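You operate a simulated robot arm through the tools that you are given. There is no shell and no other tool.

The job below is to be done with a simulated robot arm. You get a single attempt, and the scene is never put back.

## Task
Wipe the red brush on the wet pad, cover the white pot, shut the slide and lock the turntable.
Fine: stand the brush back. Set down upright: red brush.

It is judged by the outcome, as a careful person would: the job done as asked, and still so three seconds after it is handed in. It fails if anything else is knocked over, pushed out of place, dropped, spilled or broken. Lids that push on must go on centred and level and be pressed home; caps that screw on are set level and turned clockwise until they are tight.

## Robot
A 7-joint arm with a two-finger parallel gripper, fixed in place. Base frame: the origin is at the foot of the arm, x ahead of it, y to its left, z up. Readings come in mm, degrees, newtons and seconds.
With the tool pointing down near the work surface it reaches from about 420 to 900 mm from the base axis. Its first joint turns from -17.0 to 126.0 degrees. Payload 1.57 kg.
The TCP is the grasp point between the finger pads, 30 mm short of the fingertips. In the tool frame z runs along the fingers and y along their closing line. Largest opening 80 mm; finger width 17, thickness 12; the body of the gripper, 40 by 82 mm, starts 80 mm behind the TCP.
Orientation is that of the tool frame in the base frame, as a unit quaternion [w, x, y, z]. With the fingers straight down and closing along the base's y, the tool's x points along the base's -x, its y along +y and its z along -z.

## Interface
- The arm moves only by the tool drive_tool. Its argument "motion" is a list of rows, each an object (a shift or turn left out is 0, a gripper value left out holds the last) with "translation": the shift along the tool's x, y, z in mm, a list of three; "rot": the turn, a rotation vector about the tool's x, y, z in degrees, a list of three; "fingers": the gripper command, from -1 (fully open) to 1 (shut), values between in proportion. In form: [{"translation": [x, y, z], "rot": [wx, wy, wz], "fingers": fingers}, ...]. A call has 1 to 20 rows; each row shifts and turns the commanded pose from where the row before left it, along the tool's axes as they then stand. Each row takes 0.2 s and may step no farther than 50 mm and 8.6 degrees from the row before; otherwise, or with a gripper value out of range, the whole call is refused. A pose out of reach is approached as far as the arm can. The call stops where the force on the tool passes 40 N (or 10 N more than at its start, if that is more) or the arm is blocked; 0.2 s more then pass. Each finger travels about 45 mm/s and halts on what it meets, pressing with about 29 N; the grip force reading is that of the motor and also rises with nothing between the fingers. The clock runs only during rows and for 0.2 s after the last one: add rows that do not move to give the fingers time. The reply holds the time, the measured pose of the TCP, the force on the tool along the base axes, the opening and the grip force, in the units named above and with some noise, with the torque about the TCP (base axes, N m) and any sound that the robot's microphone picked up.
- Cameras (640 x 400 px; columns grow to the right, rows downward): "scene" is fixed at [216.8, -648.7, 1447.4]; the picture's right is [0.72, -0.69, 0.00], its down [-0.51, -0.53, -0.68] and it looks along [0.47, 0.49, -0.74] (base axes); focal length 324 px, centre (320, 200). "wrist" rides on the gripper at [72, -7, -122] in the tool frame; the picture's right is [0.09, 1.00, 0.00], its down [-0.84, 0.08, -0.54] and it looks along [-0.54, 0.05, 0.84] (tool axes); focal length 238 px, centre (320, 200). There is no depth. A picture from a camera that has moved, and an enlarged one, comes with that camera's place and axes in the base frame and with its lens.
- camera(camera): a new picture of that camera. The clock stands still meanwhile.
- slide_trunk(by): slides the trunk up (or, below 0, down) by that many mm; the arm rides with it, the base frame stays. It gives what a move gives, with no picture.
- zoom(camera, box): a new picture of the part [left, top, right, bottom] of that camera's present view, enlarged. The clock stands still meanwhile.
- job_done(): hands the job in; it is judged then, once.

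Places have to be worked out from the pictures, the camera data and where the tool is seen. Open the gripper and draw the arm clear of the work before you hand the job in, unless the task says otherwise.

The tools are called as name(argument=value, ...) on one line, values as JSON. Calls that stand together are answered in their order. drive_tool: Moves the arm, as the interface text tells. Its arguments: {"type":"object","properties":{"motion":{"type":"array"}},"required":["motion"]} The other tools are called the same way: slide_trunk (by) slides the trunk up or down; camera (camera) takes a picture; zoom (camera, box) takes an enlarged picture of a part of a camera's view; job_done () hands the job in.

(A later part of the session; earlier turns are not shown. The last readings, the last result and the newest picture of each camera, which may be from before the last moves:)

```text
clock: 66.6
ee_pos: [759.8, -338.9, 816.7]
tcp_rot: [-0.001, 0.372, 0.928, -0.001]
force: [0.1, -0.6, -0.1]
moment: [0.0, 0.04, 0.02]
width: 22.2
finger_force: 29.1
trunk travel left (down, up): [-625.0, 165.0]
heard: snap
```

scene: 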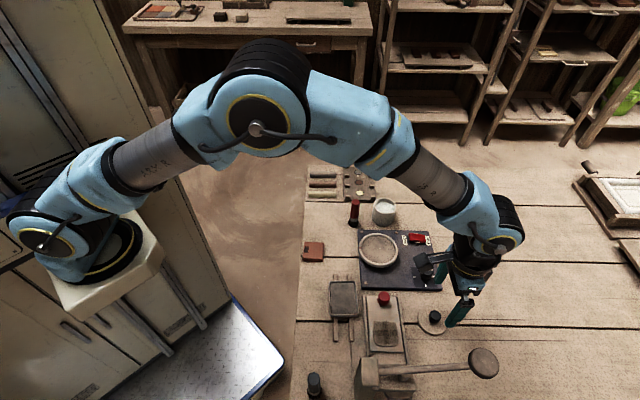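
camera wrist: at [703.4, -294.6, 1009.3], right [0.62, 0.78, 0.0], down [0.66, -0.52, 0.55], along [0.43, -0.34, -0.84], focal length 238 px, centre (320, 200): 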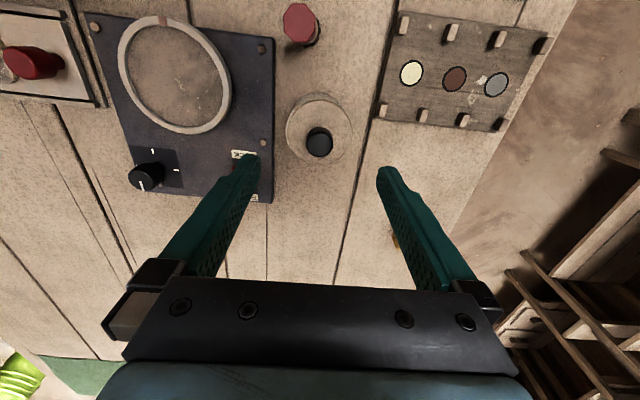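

Another snap on gripping; checking how the lid sits now.

zoom(camera="scene", box=[365, 185, 405, 225])

zoom(camera="wrist", box=[260, 110, 380, 250])

```text
10.00 times, centred on (385, 205) of scene
camera zoom: at [216.8, -648.7, 1447.4], right [0.72, -0.69, 0.0], down [-0.51, -0.53, -0.68], along [0.47, 0.49, -0.74], focal length 3240 px, centre (-330, 150)
```

zoom: 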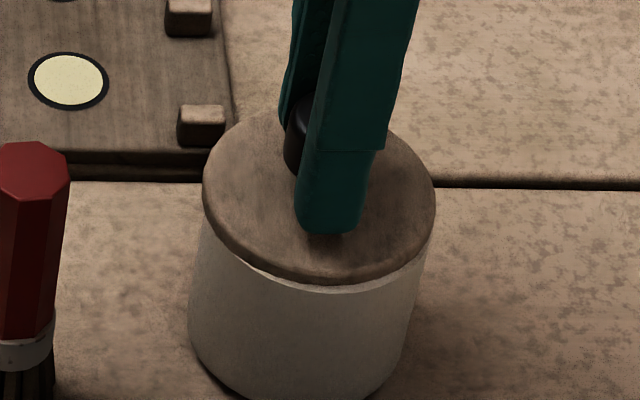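

```text
2.86 times, centred on (320, 180) of wrist
camera zoom: at [703.4, -294.9, 937.8], right [0.62, 0.78, 0.0], down [0.66, -0.52, 0.54], along [0.42, -0.34, -0.84], focal length 681 px, centre (320, 257)
```

zoom: 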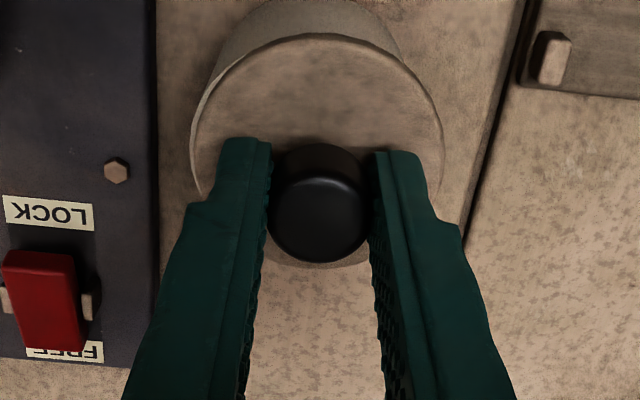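

The lid looks unchanged. I'll lift slowly and watch the force to learn whether it's retained by the pot.

drive_tool(motion=[{"translation": [0, 0, -1]}, {}])

drive_tool(motion=[{"translation": [0, 0, -1.5]}, {}])

zoom(camera="scene", box=[365, 185, 405, 225])

```text
clock: 67.2
ee_pos: [760.2, -338.5, 817.7]
tcp_rot: [0.0, 0.371, 0.928, -0.001]
force: [0.0, 0.0, -0.3]
moment: [0.0, 0.02, 0.02]
width: 22.2
finger_force: 28.7
trunk travel left (down, up): [-625.0, 165.0]
```

```text
clock: 67.8
ee_pos: [760.6, -339.8, 819.3]
tcp_rot: [0.0, 0.372, 0.928, -0.001]
force: [0.2, 0.2, -0.8]
moment: [-0.02, -0.01, 0.01]
width: 21.9
finger_force: 29.2
trunk travel left (down, up): [-625.0, 165.0]
```

```text
10.00 times, centred on (385, 205) of scene
camera zoom: at [216.8, -648.7, 1447.4], right [0.72, -0.69, 0.0], down [-0.51, -0.53, -0.68], along [0.47, 0.49, -0.74], focal length 3240 px, centre (-330, 150)
```

zoom: 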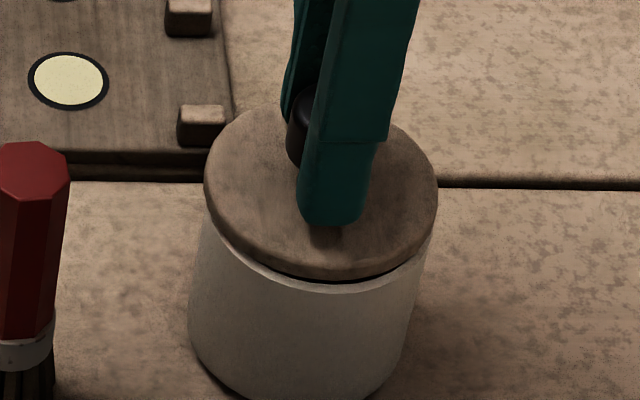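

The lid lifts freely, so nothing retains it yet. I'll raise it high and tilt it so the scene camera can see its underside (to learn if it has a plug).

drive_tool(motion=[{"translation": [0, 0, -20]}, {"translation": [0, 0, -40]}, {"translation": [0, 0, -40]}, {"translation": [0, 0, -40]}, {"translation": [0, 0, -40]}, {"translation": [0, 0, -40]}, {"translation": [0, 0, -40]}, {"translation": [35, 12, 0]}, {"translation": [35, 12, 0]}, {"translation": [35, 12, 0]}, {"translation": [35, 12, 0]}, {"rot": [8, 0, 0]}, {"rot": [8, 0, 0]}, {"rot": [8, 0, 0]}, {"rot": [8, 0, 0]}, {"rot": [8, 0, 0]}, {}])

camera(camera="scene")

```text
clock: 71.4
ee_pos: [693.2, -207.7, 1078.7]
tcp_rot: [-0.128, 0.349, 0.872, -0.319]
force: [0.6, -0.8, -0.6]
moment: [0.01, 0.03, 0.02]
width: 22.3
finger_force: 28.9
trunk travel left (down, up): [-625.0, 165.0]
```

```text
taken
```

scene: 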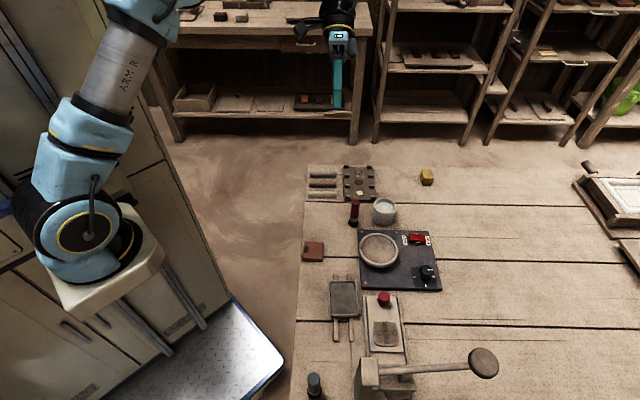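

zoom(camera="scene", box=[300, 20, 380, 120])

camera(camera="wrist")

zoom(camera="scene", box=[290, 150, 450, 250])

```text
4.00 times, centred on (340, 70) of scene
camera zoom: at [216.8, -648.7, 1447.4], right [0.72, -0.69, 0.0], down [-0.51, -0.53, -0.68], along [0.47, 0.49, -0.74], focal length 1296 px, centre (240, 720)
```

zoom: 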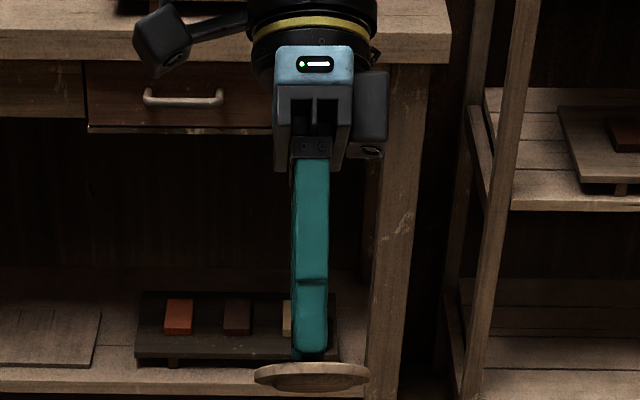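

```text
taken
camera wrist: at [691.0, -105.3, 1175.9], right [0.46, 0.61, -0.64], down [0.89, -0.28, 0.36], along [0.04, -0.74, -0.67], focal length 238 px, centre (320, 200)
```

wrist: 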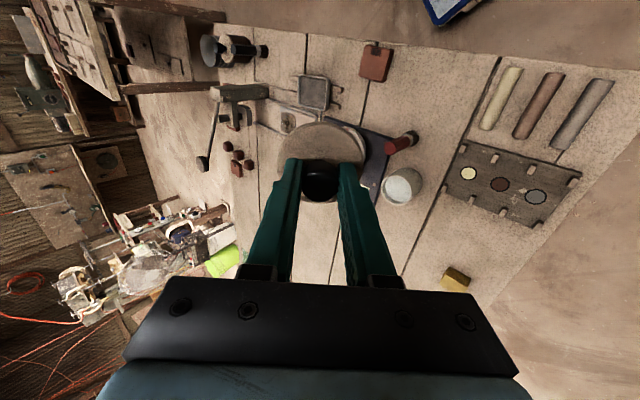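

```text
4.00 times, centred on (370, 200) of scene
camera zoom: at [216.8, -648.7, 1447.4], right [0.72, -0.69, 0.0], down [-0.51, -0.53, -0.68], along [0.47, 0.49, -0.74], focal length 1296 px, centre (120, 200)
```

zoom: 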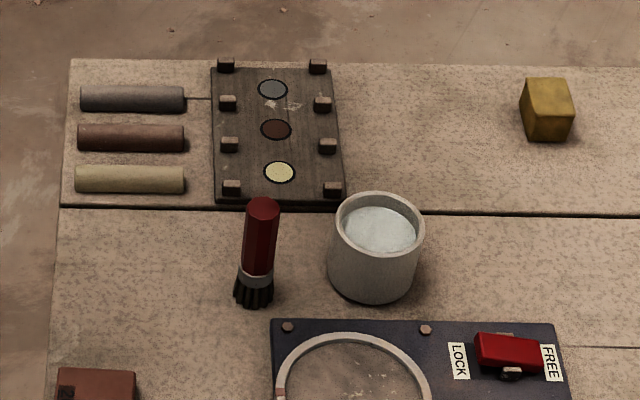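

The lid is in the gripper, seen nearly edge-on, with something below the disc. Zooming in closer.

zoom(camera="scene", box=[325, 100, 355, 125])

```text
16.00 times, centred on (340, 112) of scene
camera zoom: at [216.8, -648.7, 1447.4], right [0.72, -0.69, 0.0], down [-0.51, -0.53, -0.68], along [0.47, 0.49, -0.74], focal length 5184 px, centre (0, 1600)
```

zoom: 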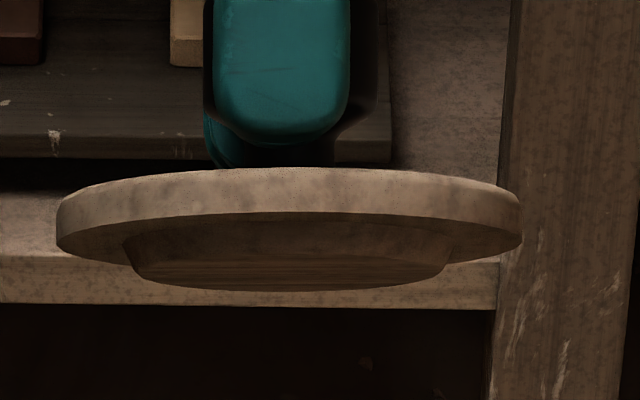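

Now clear: the lid has a short, slightly tapered plug (~44 mm) that fits loosely in the ~52 mm pot mouth, so it had simply slid within its play on release. I'll un-tilt and return above the pot for a better-centred, gentler placement.

drive_tool(motion=[{"rot": [-8, 0, 0]}, {"rot": [-8, 0, 0]}, {"rot": [-8, 0, 0]}, {"rot": [-8, 0, 0]}, {"rot": [-8, 0, 0]}, {"translation": [-35, -12, 0]}, {"translation": [-35, -12, 0]}, {"translation": [-35, -12, 0]}, {"translation": [-35, -12, 0]}, {"translation": [0, 0, 40]}, {"translation": [0, 0, 40]}, {"translation": [0, 0, 40]}, {"translation": [0, 0, 40]}, {"translation": [0, 0, 40]}, {"translation": [0, 0, 30]}, {}])

zoom(camera="scene", box=[345, 180, 425, 230])

zoom(camera="wrist", box=[260, 80, 380, 220])

```text
clock: 74.8
ee_pos: [759.5, -337.4, 849.7]
tcp_rot: [-0.001, 0.373, 0.928, -0.001]
force: [-0.3, -0.3, -0.5]
moment: [-0.01, 0.0, 0.04]
width: 22.3
finger_force: 29.0
trunk travel left (down, up): [-625.0, 165.0]
```

```text
8.00 times, centred on (385, 205) of scene
camera zoom: at [216.8, -648.7, 1447.4], right [0.72, -0.69, 0.0], down [-0.51, -0.53, -0.68], along [0.47, 0.49, -0.74], focal length 2592 px, centre (-200, 160)
```

zoom: 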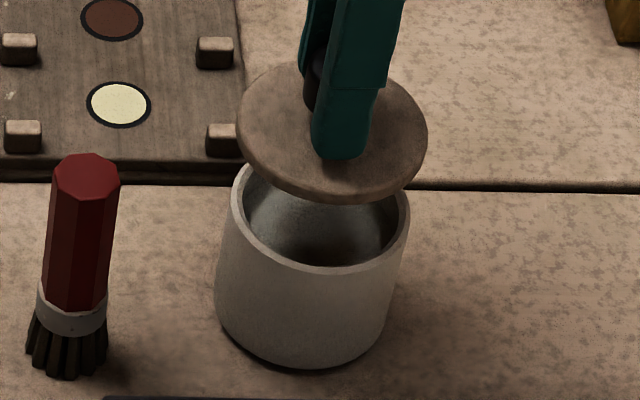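

```text
2.86 times, centred on (320, 150) of wrist
camera zoom: at [703.7, -293.6, 970.2], right [0.62, 0.78, 0.0], down [0.66, -0.52, 0.54], along [0.42, -0.34, -0.84], focal length 681 px, centre (320, 343)
```

zoom: 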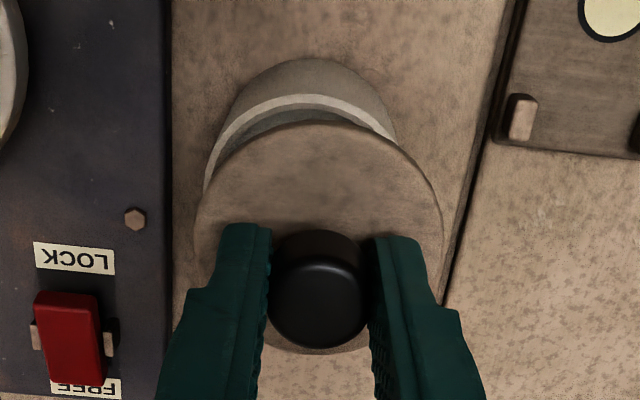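

Lid reads (a≈783.7, b≈280.8) versus the pot at (785.3, 277.5). Correcting by +1.6/-3.3 mm and lowering to just above the rim.

drive_tool(motion=[{"translation": [-1.6, -3.3, 0]}, {"translation": [0, 0, 10]}, {"translation": [0, 0, 10]}, {"translation": [0, 0, 4]}, {}])

zoom(camera="scene", box=[350, 185, 420, 229])

zoom(camera="wrist", box=[260, 100, 380, 240])

```text
clock: 76.0
ee_pos: [760.9, -342.1, 824.8]
tcp_rot: [-0.001, 0.373, 0.928, -0.001]
force: [-0.4, 0.7, -0.2]
moment: [0.02, 0.0, 0.0]
width: 22.2
finger_force: 29.6
trunk travel left (down, up): [-625.0, 165.0]
```

```text
9.09 times, centred on (385, 207) of scene
camera zoom: at [216.8, -648.7, 1447.4], right [0.72, -0.69, 0.0], down [-0.51, -0.53, -0.68], along [0.47, 0.49, -0.74], focal length 2946 px, centre (-271, 136)
```

zoom: 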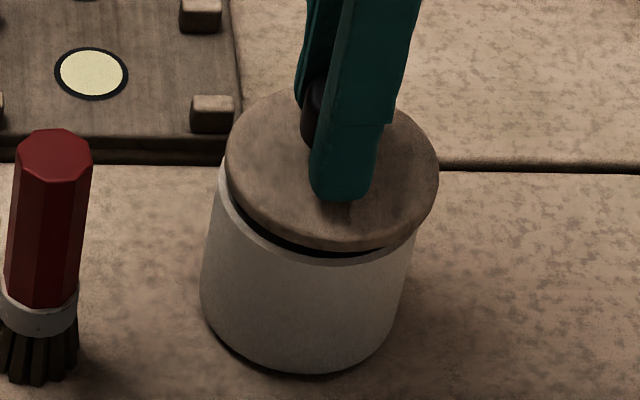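

```text
2.86 times, centred on (320, 170) of wrist
camera zoom: at [703.0, -298.4, 946.2], right [0.62, 0.78, 0.0], down [0.66, -0.52, 0.54], along [0.42, -0.34, -0.84], focal length 681 px, centre (320, 286)
```

zoom: 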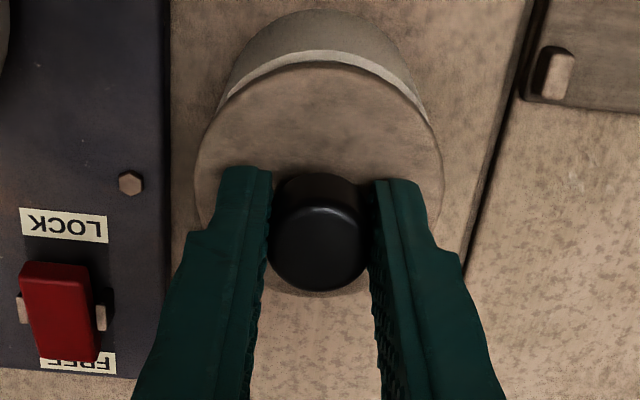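

Lid is ~1.3 mm too far in +a by both cameras. Correcting and lowering gently to near contact (expected seat at TCP ≈816.5).

drive_tool(motion=[{"translation": [1.3, 0.2, 0]}, {"translation": [0, 0, 2]}, {"translation": [0, 0, 2]}, {"translation": [0, 0, 2]}, {}])

drive_tool(motion=[{"translation": [0, 0, 1]}, {}])

drive_tool(motion=[{"translation": [0, 0, 1]}, {}])

zoom(camera="scene", box=[350, 185, 420, 229])

```text
clock: 77.2
ee_pos: [758.5, -341.6, 819.3]
tcp_rot: [0.0, 0.372, 0.928, -0.001]
force: [-0.2, 0.0, -0.2]
moment: [0.02, -0.05, -0.02]
width: 22.3
finger_force: 28.8
trunk travel left (down, up): [-625.0, 165.0]
```

```text
clock: 77.8
ee_pos: [758.5, -341.0, 818.1]
tcp_rot: [0.0, 0.372, 0.928, -0.001]
force: [0.0, 0.6, -0.5]
moment: [0.01, -0.02, 0.0]
width: 22.6
finger_force: 28.6
trunk travel left (down, up): [-625.0, 165.0]
```

```text
clock: 78.4
ee_pos: [758.5, -342.1, 818.2]
tcp_rot: [0.0, 0.373, 0.928, -0.002]
force: [0.1, 0.0, 0.7]
moment: [-0.02, 0.01, 0.02]
width: 22.1
finger_force: 28.9
trunk travel left (down, up): [-625.0, 165.0]
```

```text
9.09 times, centred on (385, 207) of scene
camera zoom: at [216.8, -648.7, 1447.4], right [0.72, -0.69, 0.0], down [-0.51, -0.53, -0.68], along [0.47, 0.49, -0.74], focal length 2946 px, centre (-271, 136)
```

zoom: 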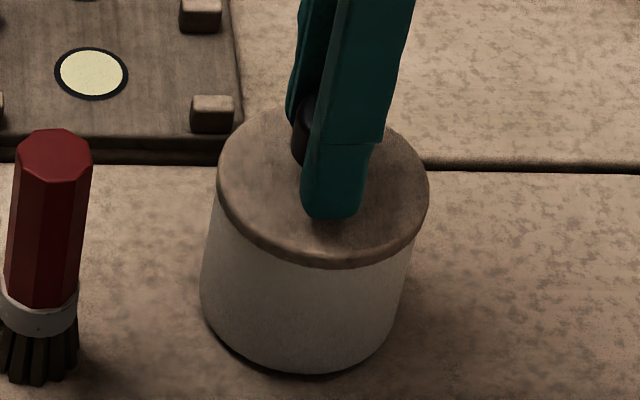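

Centred (a≈785.3) and nearly down. Small steps to light contact.

drive_tool(motion=[{"translation": [0, 0, 0.6]}, {}])

drive_tool(motion=[{"translation": [0, 0, 0.5]}, {}])

```text
clock: 79.0
ee_pos: [758.4, -342.2, 817.4]
tcp_rot: [0.0, 0.372, 0.928, -0.001]
force: [-2.1, 0.3, 3.4]
moment: [-0.03, -0.02, 0.0]
width: 22.4
finger_force: 29.4
trunk travel left (down, up): [-625.0, 165.0]
```

```text
clock: 79.6
ee_pos: [759.9, -341.2, 817.3]
tcp_rot: [0.0, 0.372, 0.928, 0.0]
force: [-1.5, 1.3, 8.6]
moment: [0.08, 0.03, 0.04]
width: 22.6
finger_force: 29.4
trunk travel left (down, up): [-625.0, 165.0]
```

Contact at 8.6 N. Backing off until the load is just about zero before opening.

drive_tool(motion=[{"translation": [0, 0, -0.6]}, {}])

drive_tool(motion=[{"translation": [0, 0, -0.4]}, {}])

```text
clock: 80.2
ee_pos: [758.4, -342.1, 817.0]
tcp_rot: [-0.001, 0.372, 0.928, -0.001]
force: [2.0, 2.1, 5.7]
moment: [-0.01, -0.09, 0.0]
width: 22.2
finger_force: 28.6
trunk travel left (down, up): [-625.0, 165.0]
```

```text
clock: 80.8
ee_pos: [759.2, -342.0, 816.3]
tcp_rot: [-0.001, 0.372, 0.928, -0.001]
force: [1.2, 0.7, 1.0]
moment: [-0.05, -0.08, 0.03]
width: 22.2
finger_force: 29.2
trunk travel left (down, up): [-625.0, 165.0]
```

Load is ≈1 N. Opening the fingers in tiny increments so the lid isn't dragged.

drive_tool(motion=[{"fingers": 0.44}, {"fingers": 0.42}, {"fingers": 0.4}, {"fingers": 0.37}, {"fingers": 0.33}, {"fingers": 0.28}, {}])

zoom(camera="wrist", box=[260, 100, 380, 240])

zoom(camera="scene", box=[350, 185, 420, 229])

```text
clock: 82.4
ee_pos: [758.0, -341.9, 817.2]
tcp_rot: [-0.001, 0.372, 0.928, -0.001]
force: [0.1, 0.3, 0.2]
moment: [-0.01, 0.04, 0.02]
width: 28.7
finger_force: 0.0
trunk travel left (down, up): [-625.0, 165.0]
heard: snap
```

```text
2.86 times, centred on (320, 170) of wrist
camera zoom: at [701.8, -297.4, 938.2], right [0.62, 0.78, 0.0], down [0.66, -0.52, 0.54], along [0.42, -0.34, -0.84], focal length 681 px, centre (320, 286)
```

zoom: 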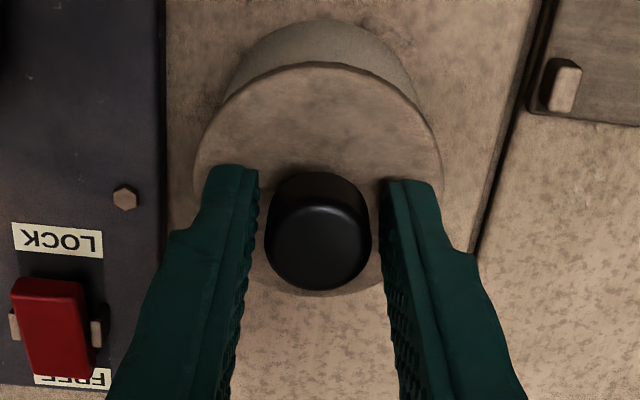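

```text
9.09 times, centred on (385, 207) of scene
camera zoom: at [216.8, -648.7, 1447.4], right [0.72, -0.69, 0.0], down [-0.51, -0.53, -0.68], along [0.47, 0.49, -0.74], focal length 2946 px, centre (-271, 136)
```

zoom: 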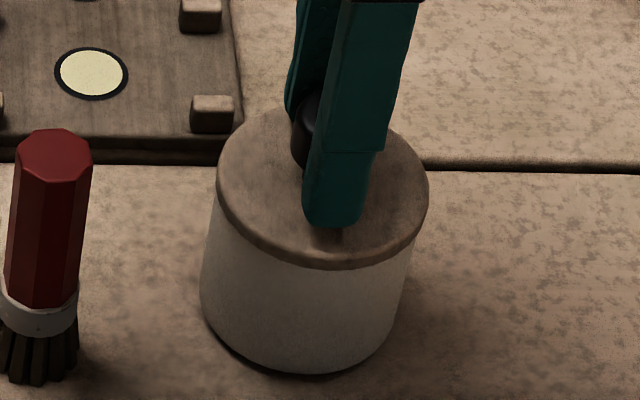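

The lid stayed centred and flush this time. Opening fully and rising clear for inspection.

drive_tool(motion=[{"fingers": 0.1}, {"fingers": -0.3}, {"fingers": -1}, {}, {}, {"translation": [0, 0, -20]}, {"translation": [0, 0, -30]}, {}])

zoom(camera="wrist", box=[260, 80, 380, 220])

zoom(camera="scene", box=[350, 185, 420, 229])

```text
clock: 84.2
ee_pos: [758.7, -340.8, 867.1]
tcp_rot: [0.001, 0.372, 0.928, -0.001]
force: [-0.1, 0.4, -0.5]
moment: [-0.01, 0.02, -0.01]
width: 80.1
finger_force: 0.0
trunk travel left (down, up): [-625.0, 165.0]
```

```text
2.86 times, centred on (320, 150) of wrist
camera zoom: at [701.4, -297.3, 988.4], right [0.62, 0.78, 0.0], down [0.66, -0.52, 0.54], along [0.42, -0.34, -0.84], focal length 681 px, centre (320, 343)
```

zoom: 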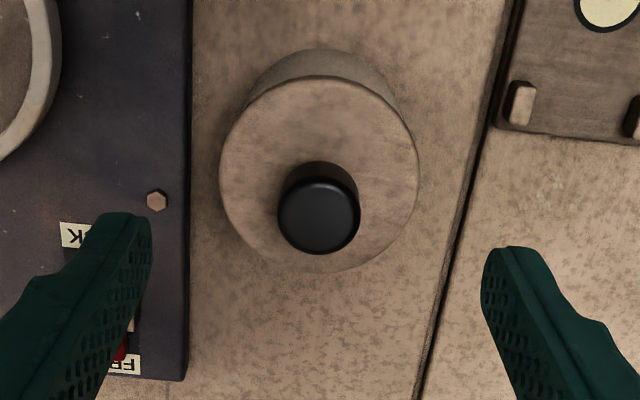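

```text
9.09 times, centred on (385, 207) of scene
camera zoom: at [216.8, -648.7, 1447.4], right [0.72, -0.69, 0.0], down [-0.51, -0.53, -0.68], along [0.47, 0.49, -0.74], focal length 2946 px, centre (-271, 136)
```

zoom: 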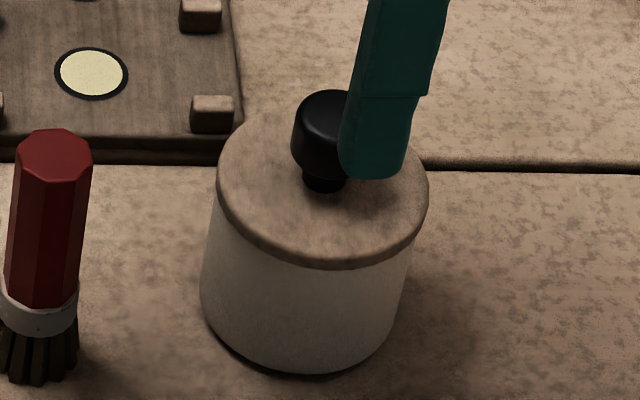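

The lid is centred and level. To be sure it's home I'll close the fingers and press lightly straight down on the knob's top.

drive_tool(motion=[{"fingers": 1}, {}, {}, {}, {}, {"translation": [0, 0, 8]}, {"translation": [0, 0, 7]}, {}])

drive_tool(motion=[{"translation": [0, 0, 1.5]}, {"translation": [0, 0, 1.5]}, {}])

```text
clock: 86.0
ee_pos: [758.6, -341.4, 851.3]
tcp_rot: [-0.001, 0.372, 0.928, -0.001]
force: [-0.3, 0.2, -0.4]
moment: [0.01, 0.01, -0.02]
width: 0.0
finger_force: 21.5
trunk travel left (down, up): [-625.0, 165.0]
```

```text
clock: 86.8
ee_pos: [757.3, -341.1, 849.6]
tcp_rot: [-0.001, 0.372, 0.928, -0.002]
force: [0.1, -0.7, -0.1]
moment: [0.0, -0.04, 0.03]
width: 0.1
finger_force: 21.2
trunk travel left (down, up): [-625.0, 165.0]
```

drive_tool(motion=[{"translation": [0, 0, 1.2]}, {"translation": [0, 0, 1.2]}, {}])

drive_tool(motion=[{"translation": [0, 0, 1.0]}, {}])

```text
clock: 87.6
ee_pos: [759.3, -342.1, 845.7]
tcp_rot: [0.0, 0.372, 0.928, -0.001]
force: [-0.1, 0.1, -0.3]
moment: [-0.02, 0.01, 0.03]
width: 0.0
finger_force: 21.5
trunk travel left (down, up): [-625.0, 165.0]
```

```text
clock: 88.2
ee_pos: [758.8, -341.4, 845.4]
tcp_rot: [0.0, 0.372, 0.928, -0.001]
force: [-0.2, 0.6, 0.1]
moment: [0.01, -0.02, -0.01]
width: 0.0
finger_force: 20.8
trunk travel left (down, up): [-625.0, 165.0]
```

drive_tool(motion=[{"translation": [0, 0, 1.0]}, {}])

drive_tool(motion=[{"translation": [0, 0, 1.0]}, {}])

```text
clock: 88.8
ee_pos: [758.5, -342.6, 844.3]
tcp_rot: [-0.001, 0.372, 0.928, 0.0]
force: [0.5, -0.3, -0.7]
moment: [-0.02, 0.0, 0.0]
width: 0.0
finger_force: 21.2
trunk travel left (down, up): [-625.0, 165.0]
```

```text
clock: 89.4
ee_pos: [758.5, -342.0, 844.0]
tcp_rot: [0.0, 0.372, 0.928, -0.001]
force: [0.0, -0.1, 0.3]
moment: [0.01, 0.03, -0.01]
width: 0.1
finger_force: 21.7
trunk travel left (down, up): [-625.0, 165.0]
```

drive_tool(motion=[{"translation": [0, 0, 1.0]}, {}])

drive_tool(motion=[{"translation": [0, 0, 1.0]}, {}])

zoom(camera="scene", box=[350, 185, 420, 229])

```text
clock: 90.0
ee_pos: [757.4, -341.2, 843.2]
tcp_rot: [0.0, 0.372, 0.928, -0.001]
force: [-0.1, -0.7, -0.3]
moment: [0.02, -0.04, -0.01]
width: 0.0
finger_force: 21.6
trunk travel left (down, up): [-625.0, 165.0]
```

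```text
clock: 90.6
ee_pos: [759.6, -340.7, 841.8]
tcp_rot: [0.0, 0.372, 0.928, -0.001]
force: [-0.9, 0.2, 0.0]
moment: [0.02, 0.01, 0.0]
width: 0.1
finger_force: 21.4
trunk travel left (down, up): [-625.0, 165.0]
```

```text
9.09 times, centred on (385, 207) of scene
camera zoom: at [216.8, -648.7, 1447.4], right [0.72, -0.69, 0.0], down [-0.51, -0.53, -0.68], along [0.47, 0.49, -0.74], focal length 2946 px, centre (-271, 136)
```

zoom: 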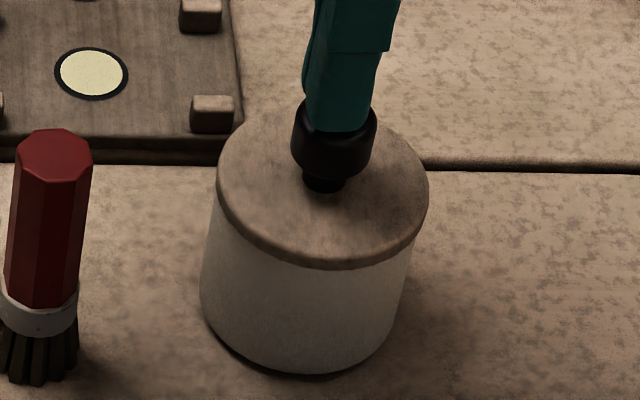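

Still just above the knob. Continuing downward in small steps.

drive_tool(motion=[{"translation": [0, 0, 1.0]}, {}])

drive_tool(motion=[{"translation": [0, 0, 1.0]}, {}])

drive_tool(motion=[{"translation": [0, 0, 1.0]}, {}])

```text
clock: 91.2
ee_pos: [759.4, -341.0, 841.1]
tcp_rot: [0.0, 0.372, 0.928, -0.001]
force: [-0.1, 0.3, 0.5]
moment: [-0.01, 0.04, -0.01]
width: 0.2
finger_force: 21.6
trunk travel left (down, up): [-625.0, 165.0]
```

```text
clock: 91.8
ee_pos: [759.2, -340.6, 840.5]
tcp_rot: [0.0, 0.372, 0.928, -0.001]
force: [0.5, 0.2, 0.8]
moment: [0.04, 0.02, -0.01]
width: 0.0
finger_force: 21.3
trunk travel left (down, up): [-625.0, 165.0]
```

```text
clock: 92.4
ee_pos: [758.4, -340.9, 840.0]
tcp_rot: [0.001, 0.372, 0.928, -0.001]
force: [-0.4, 0.6, 8.6]
moment: [0.03, -0.01, 0.04]
width: 0.0
finger_force: 21.2
trunk travel left (down, up): [-625.0, 165.0]
```

Contact on the knob (8.6 N). One more millimetre for a firm press.

drive_tool(motion=[{"translation": [0, 0, 1.0]}, {}])

drive_tool(motion=[{"translation": [0, 0, 0.7]}, {}])

```text
clock: 93.0
ee_pos: [759.6, -341.0, 839.5]
tcp_rot: [0.001, 0.372, 0.928, 0.0]
force: [-1.8, 2.0, 19.7]
moment: [0.07, 0.04, 0.0]
width: 0.1
finger_force: 21.4
trunk travel left (down, up): [-625.0, 165.0]
```

```text
clock: 93.6
ee_pos: [759.2, -342.2, 839.6]
tcp_rot: [0.002, 0.372, 0.928, 0.0]
force: [-2.2, 3.0, 29.4]
moment: [0.09, 0.09, 0.0]
width: 0.0
finger_force: 21.3
trunk travel left (down, up): [-625.0, 165.0]
```

Firm 29 N press with no further travel: the lid is home. Rising off and checking.

drive_tool(motion=[{"translation": [0, 0, -2]}, {"translation": [0, 0, -15]}, {"translation": [0, 0, -40]}, {}])

zoom(camera="scene", box=[350, 185, 420, 229])

camera(camera="wrist")

```text
clock: 94.6
ee_pos: [758.2, -341.8, 893.5]
tcp_rot: [-0.001, 0.373, 0.928, -0.001]
force: [-0.6, -0.1, 0.2]
moment: [0.0, 0.01, 0.04]
width: 0.2
finger_force: 22.1
trunk travel left (down, up): [-625.0, 165.0]
```

```text
9.09 times, centred on (385, 207) of scene
camera zoom: at [216.8, -648.7, 1447.4], right [0.72, -0.69, 0.0], down [-0.51, -0.53, -0.68], along [0.47, 0.49, -0.74], focal length 2946 px, centre (-271, 136)
```

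zoom: 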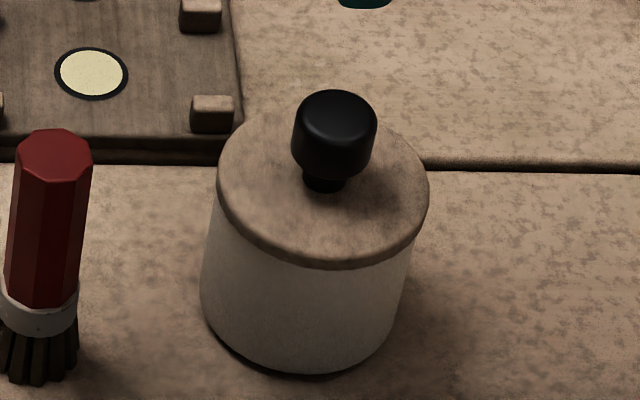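

```text
taken
camera wrist: at [701.4, -297.5, 1014.4], right [0.62, 0.78, 0.0], down [0.66, -0.52, 0.54], along [0.42, -0.34, -0.84], focal length 238 px, centre (320, 200)
```

wrist: 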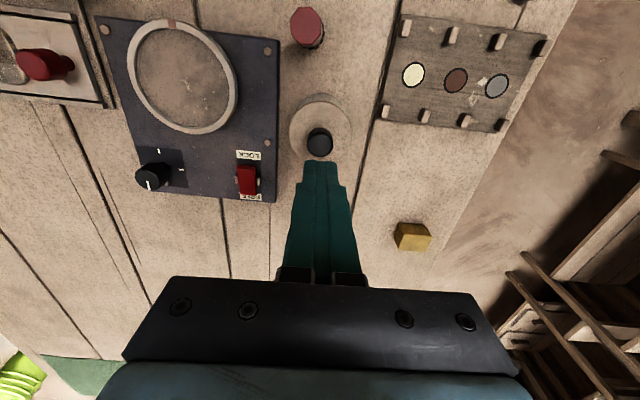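

Lid is centred, level and pressed home. Next the slide: moving to view its red knob with fingers closed.

drive_tool(motion=[{"translation": [20.7, -38.7, 2]}, {"translation": [20.7, -38.7, 2]}, {"translation": [20.7, -38.7, 2]}, {"translation": [20.7, -38.7, 2]}, {"translation": [20.7, -38.7, 2]}, {"translation": [20.7, -38.7, 2]}, {}])

camera(camera="wrist")

zoom(camera="wrist", box=[220, 120, 360, 240])

```text
clock: 96.2
ee_pos: [507.3, -424.3, 883.6]
tcp_rot: [0.0, 0.372, 0.928, -0.001]
force: [0.4, 0.0, 0.3]
moment: [-0.03, -0.02, -0.05]
width: 0.0
finger_force: 21.3
trunk travel left (down, up): [-625.0, 165.0]
```

```text
taken
camera wrist: at [450.7, -380.3, 1004.0], right [0.62, 0.78, 0.0], down [0.66, -0.52, 0.54], along [0.42, -0.34, -0.84], focal length 238 px, centre (320, 200)
```

wrist: 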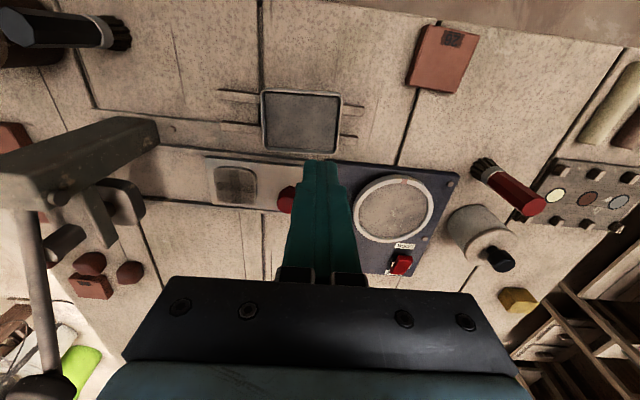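

```text
3.33 times, centred on (290, 180) of wrist
camera zoom: at [450.7, -380.3, 1004.0], right [0.62, 0.78, 0.0], down [0.66, -0.52, 0.54], along [0.42, -0.34, -0.84], focal length 794 px, centre (420, 267)
```

zoom: 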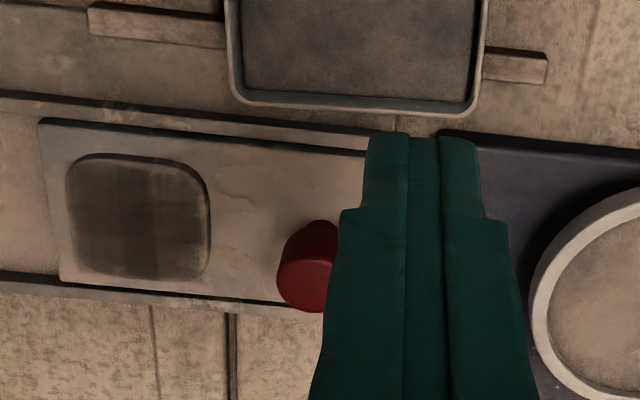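

Slide knob is at about (a≈748.5, b≈15, top ≈762). I'll position the closed fingers on its +b side (b≈48) and lower to z≈775 (tips ≈745).

drive_tool(motion=[{"translation": [-44, 2.2, 0]}, {"translation": [-44, 2.2, 0]}, {}])

zoom(camera="wrist", box=[230, 60, 390, 200])

zoom(camera="scene", box=[340, 250, 440, 320])

```text
clock: 97.0
ee_pos: [575.3, -481.2, 882.7]
tcp_rot: [0.0, 0.372, 0.928, -0.001]
force: [0.6, 0.2, -0.5]
moment: [0.0, 0.01, 0.01]
width: 0.0
finger_force: 21.1
trunk travel left (down, up): [-625.0, 165.0]
```

```text
2.86 times, centred on (310, 130) of wrist
camera zoom: at [518.9, -437.0, 1003.8], right [0.62, 0.78, 0.0], down [0.66, -0.52, 0.54], along [0.42, -0.34, -0.84], focal length 681 px, centre (349, 400)
```

zoom: 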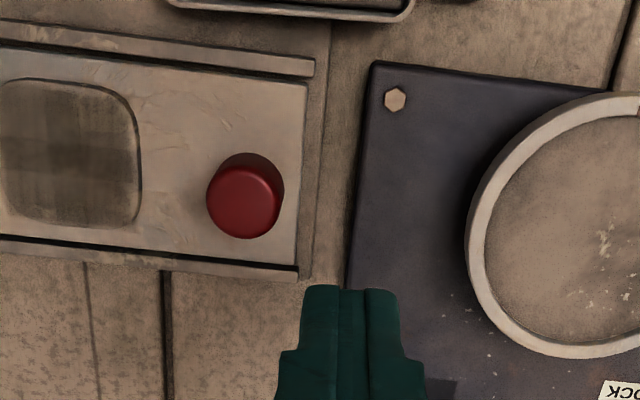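

```text
5.71 times, centred on (390, 285) of scene
camera zoom: at [216.8, -648.7, 1447.4], right [0.72, -0.69, 0.0], down [-0.51, -0.53, -0.68], along [0.47, 0.49, -0.74], focal length 1852 px, centre (-80, -286)
```

zoom: 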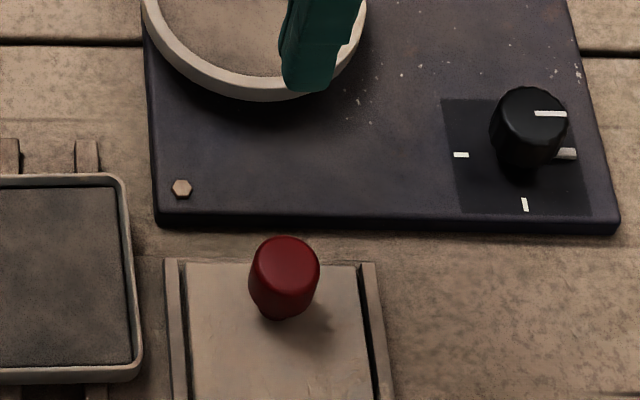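

Knob ≈(a 750, b 14, radius 13); the tool is at b≈50, leaving a clear gap. Lowering beside it.

drive_tool(motion=[{"translation": [-1.5, 0, 30]}, {"translation": [0, 0, 30]}, {"translation": [0, 0, 30]}, {"translation": [0, 0, 16]}, {}])

zoom(camera="scene", box=[340, 250, 440, 320])

camera(camera="wrist")

```text
clock: 98.2
ee_pos: [576.6, -481.6, 776.2]
tcp_rot: [0.0, 0.372, 0.928, 0.0]
force: [-0.3, -0.5, -0.7]
moment: [-0.02, -0.01, -0.01]
width: 0.0
finger_force: 21.6
trunk travel left (down, up): [-625.0, 165.0]
```

```text
5.71 times, centred on (390, 285) of scene
camera zoom: at [216.8, -648.7, 1447.4], right [0.72, -0.69, 0.0], down [-0.51, -0.53, -0.68], along [0.47, 0.49, -0.74], focal length 1852 px, centre (-80, -286)
```

zoom: 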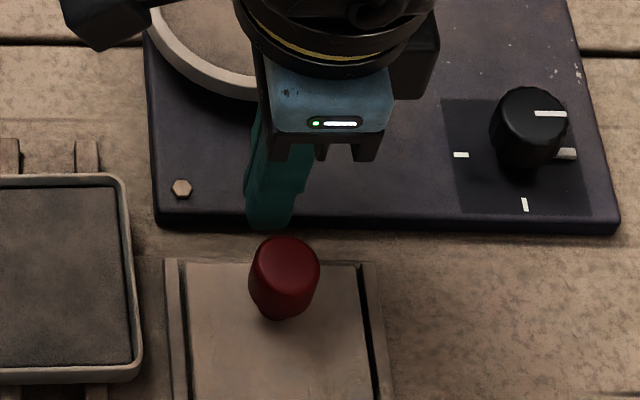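

```text
taken
camera wrist: at [519.0, -437.6, 897.4], right [0.62, 0.78, 0.0], down [0.66, -0.52, 0.54], along [0.42, -0.34, -0.84], focal length 238 px, centre (320, 200)
```

wrist: 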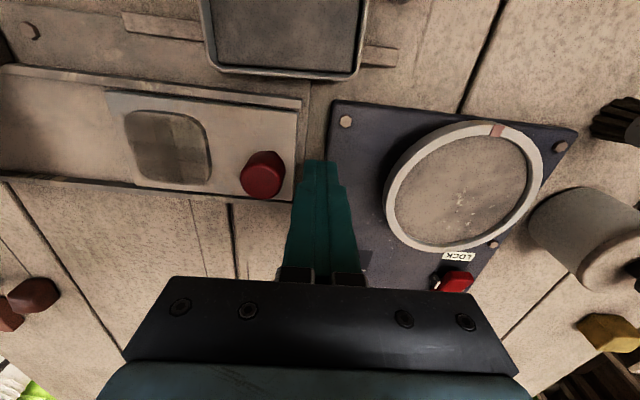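

Fingers sit behind the knob, aligned in a. Pushing toward the press in small steps; first closing the gap.

drive_tool(motion=[{"translation": [0, -4, 0]}, {"translation": [0, -4, 0]}, {"translation": [0, -4, 0]}, {"translation": [0, -4, 0]}, {"translation": [0, -4, 0]}, {}])

zoom(camera="scene", box=[340, 260, 440, 330])

```text
clock: 99.6
ee_pos: [563.0, -497.8, 777.0]
tcp_rot: [-0.001, 0.372, 0.928, -0.002]
force: [0.5, -0.4, 0.4]
moment: [0.0, 0.01, -0.02]
width: 0.0
finger_force: 21.0
trunk travel left (down, up): [-625.0, 165.0]
```

```text
5.71 times, centred on (390, 295) of scene
camera zoom: at [216.8, -648.7, 1447.4], right [0.72, -0.69, 0.0], down [-0.51, -0.53, -0.68], along [0.47, 0.49, -0.74], focal length 1852 px, centre (-80, -343)
```

zoom: 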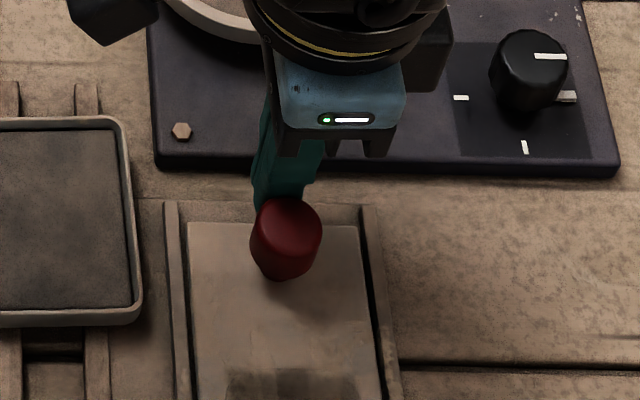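

The slide moves smoothly with almost no force. Continuing 50 mm and watching clearance to the press.

drive_tool(motion=[{"translation": [0, -5, 0]}, {"translation": [0, -5, 0]}, {"translation": [0, -5, 0]}, {"translation": [0, -5, 0]}, {"translation": [0, -5, 0]}, {"translation": [0, -5, 0]}, {"translation": [0, -5, 0]}, {"translation": [0, -5, 0]}, {"translation": [0, -5, 0]}, {"translation": [0, -5, 0]}, {}])

zoom(camera="scene", box=[330, 270, 500, 400])

camera(camera="wrist")

```text
clock: 102.0
ee_pos: [527.1, -532.7, 776.9]
tcp_rot: [0.0, 0.372, 0.928, -0.001]
force: [0.0, 0.3, -0.3]
moment: [-0.02, 0.02, 0.04]
width: 0.0
finger_force: 21.1
trunk travel left (down, up): [-625.0, 165.0]
```

```text
3.08 times, centred on (415, 335) of scene
camera zoom: at [216.8, -648.7, 1447.4], right [0.72, -0.69, 0.0], down [-0.51, -0.53, -0.68], along [0.47, 0.49, -0.74], focal length 997 px, centre (28, -215)
```

zoom: 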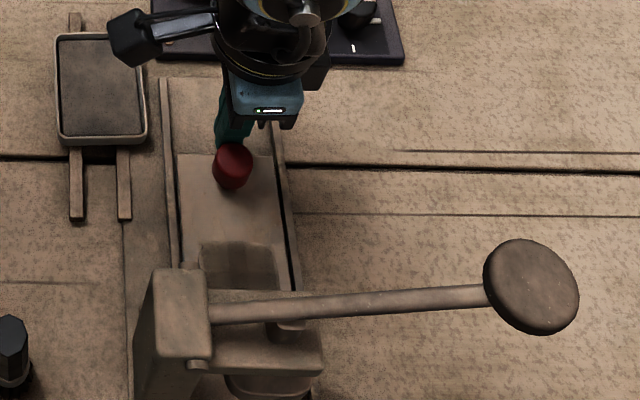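

```text
taken
camera wrist: at [470.7, -488.9, 897.7], right [0.62, 0.78, 0.0], down [0.66, -0.52, 0.54], along [0.42, -0.34, -0.84], focal length 238 px, centre (320, 200)
```

wrist: 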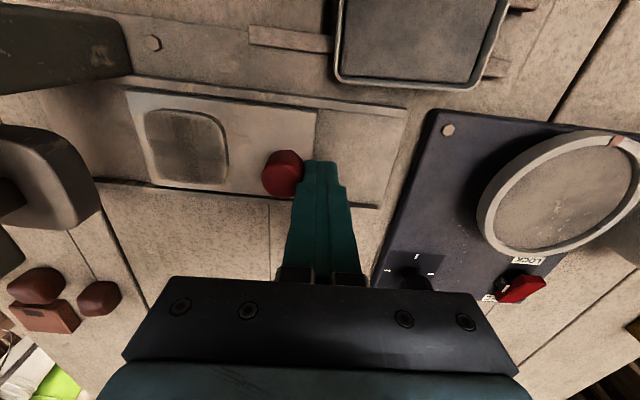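

About 59 mm moved, still free. Continuing another 30 mm.

drive_tool(motion=[{"translation": [0, -4, 0]}, {"translation": [0, -4, 0]}, {"translation": [0, -4, 0]}, {"translation": [0, -4, 0]}, {"translation": [0, -4, 0]}, {"translation": [0, -4, 0]}, {"translation": [0, -3, 0]}, {"translation": [0, -3, 0]}, {}])

zoom(camera="scene", box=[330, 270, 500, 400])

camera(camera="wrist")

```text
clock: 104.0
ee_pos: [506.1, -555.3, 777.1]
tcp_rot: [-0.001, 0.372, 0.928, -0.001]
force: [-0.8, 0.3, 0.2]
moment: [0.01, -0.02, 0.01]
width: 0.0
finger_force: 21.2
trunk travel left (down, up): [-625.0, 165.0]
```

```text
3.08 times, centred on (415, 335) of scene
camera zoom: at [216.8, -648.7, 1447.4], right [0.72, -0.69, 0.0], down [-0.51, -0.53, -0.68], along [0.47, 0.49, -0.74], focal length 997 px, centre (28, -215)
```

zoom: 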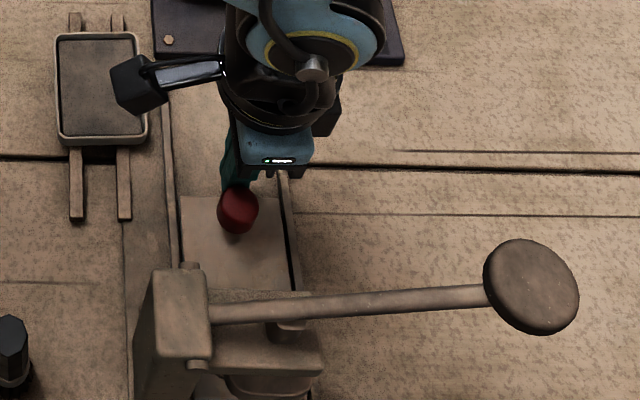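

```text
taken
camera wrist: at [450.2, -510.7, 897.9], right [0.62, 0.78, 0.0], down [0.66, -0.52, 0.54], along [0.42, -0.34, -0.84], focal length 238 px, centre (320, 200)
```

wrist: 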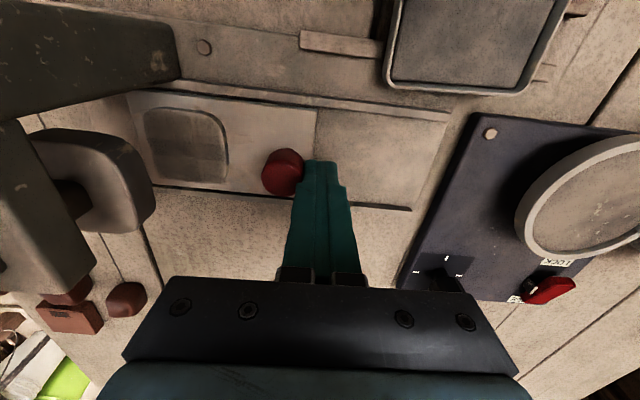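

About 90 mm of slide travel so far with no resistance; the gripper remains well clear of the lever. Continuing in smaller steps.

drive_tool(motion=[{"translation": [0, -3, 0]}, {"translation": [0, -3, 0]}, {"translation": [0, -3, 0]}, {"translation": [0, -3, 0]}, {}])

zoom(camera="scene", box=[340, 300, 440, 400])

```text
clock: 105.2
ee_pos: [497.7, -565.0, 775.7]
tcp_rot: [0.0, 0.372, 0.928, -0.001]
force: [0.4, 0.2, 0.5]
moment: [0.0, -0.02, 0.0]
width: 0.2
finger_force: 21.5
trunk travel left (down, up): [-625.0, 165.0]
```

```text
4.00 times, centred on (390, 350) of scene
camera zoom: at [216.8, -648.7, 1447.4], right [0.72, -0.69, 0.0], down [-0.51, -0.53, -0.68], along [0.47, 0.49, -0.74], focal length 1296 px, centre (40, -400)
```

zoom: 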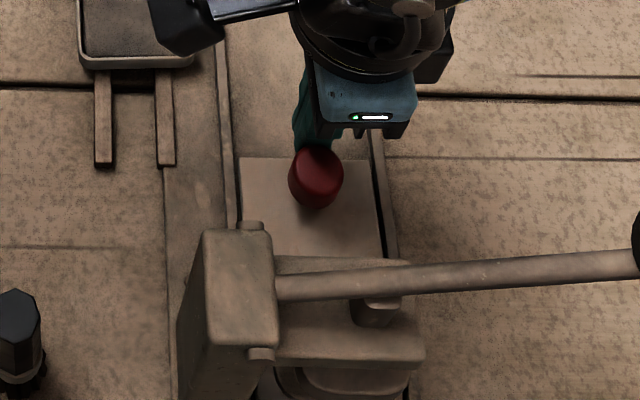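

drive_tool(motion=[{"translation": [0, -2, 0]}, {"translation": [0, -2, 0]}, {"translation": [0, -2, 0]}, {"translation": [0, -2, 0]}, {}])

drive_tool(motion=[{"translation": [0, -2, 0]}, {"translation": [0, -2, 0]}, {"translation": [0, -2, 0]}, {}])

camera(camera="wrist")

zoom(camera="scene", box=[340, 300, 440, 400])

```text
clock: 106.4
ee_pos: [492.4, -569.6, 776.5]
tcp_rot: [-0.002, 0.371, 0.929, -0.001]
force: [-0.3, -0.2, -0.1]
moment: [0.02, -0.01, 0.0]
width: 0.0
finger_force: 21.4
trunk travel left (down, up): [-625.0, 165.0]
```

```text
clock: 107.4
ee_pos: [490.5, -570.3, 776.4]
tcp_rot: [0.0, 0.372, 0.928, 0.0]
force: [9.8, 14.3, 3.7]
moment: [0.22, -0.15, -0.08]
width: 0.1
finger_force: 20.9
trunk travel left (down, up): [-625.0, 165.0]
```

```text
taken
camera wrist: at [434.0, -527.6, 897.8], right [0.62, 0.78, 0.0], down [0.66, -0.52, 0.54], along [0.43, -0.33, -0.84], focal length 238 px, centre (320, 200)
```

wrist: 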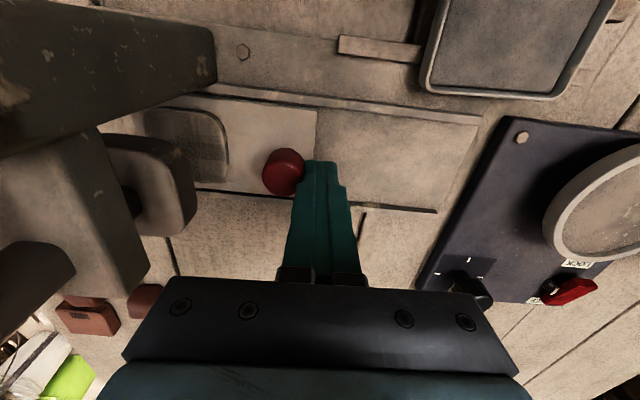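

```text
4.00 times, centred on (390, 350) of scene
camera zoom: at [216.8, -648.7, 1447.4], right [0.72, -0.69, 0.0], down [-0.51, -0.53, -0.68], along [0.47, 0.49, -0.74], focal length 1296 px, centre (40, -400)
```

zoom: 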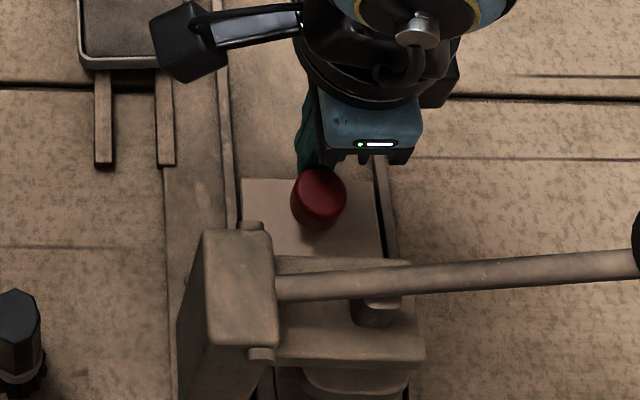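

A firm 17 N resistance appeared along the push axis at b≈-73, consistent with the slide's end stop. I'll push one more millimetre to confirm it's a hard stop.

drive_tool(motion=[{"translation": [0, -0.8, 0]}, {}])

```text
clock: 108.0
ee_pos: [490.9, -570.7, 777.7]
tcp_rot: [0.0, 0.371, 0.929, 0.0]
force: [17.3, 24.2, 2.7]
moment: [0.37, -0.29, -0.09]
width: 0.0
finger_force: 21.2
trunk travel left (down, up): [-625.0, 165.0]
```

Force climbed to 29 N with no travel: the slide is fully shut. Backing off and rising.

drive_tool(motion=[{"translation": [0, 3, 0]}, {"translation": [0, 5, 0]}, {"translation": [0, 8, 0]}, {"translation": [0, 0, -20]}, {"translation": [0, 0, -40]}, {"translation": [0, 0, -45]}, {}])

zoom(camera="scene", box=[340, 300, 440, 400])

camera(camera="wrist")

```text
clock: 109.6
ee_pos: [499.3, -563.2, 882.2]
tcp_rot: [-0.001, 0.372, 0.928, -0.001]
force: [-0.1, -0.2, 0.0]
moment: [0.03, 0.01, -0.04]
width: 0.0
finger_force: 20.9
trunk travel left (down, up): [-625.0, 165.0]
```

```text
4.00 times, centred on (390, 350) of scene
camera zoom: at [216.8, -648.7, 1447.4], right [0.72, -0.69, 0.0], down [-0.51, -0.53, -0.68], along [0.47, 0.49, -0.74], focal length 1296 px, centre (40, -400)
```

zoom: 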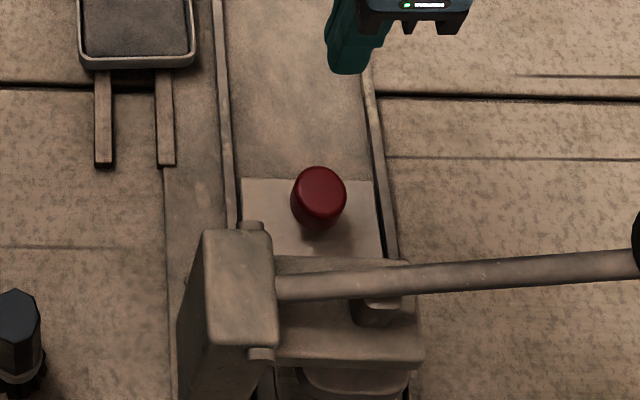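

```text
taken
camera wrist: at [442.8, -518.6, 1003.7], right [0.62, 0.78, 0.0], down [0.66, -0.52, 0.54], along [0.42, -0.34, -0.84], focal length 238 px, centre (320, 200)
```

wrist: 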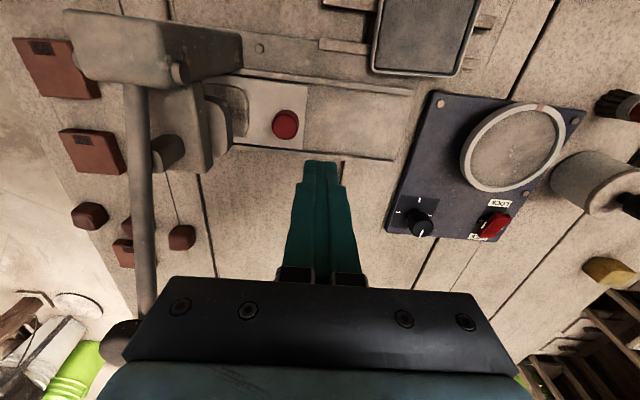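

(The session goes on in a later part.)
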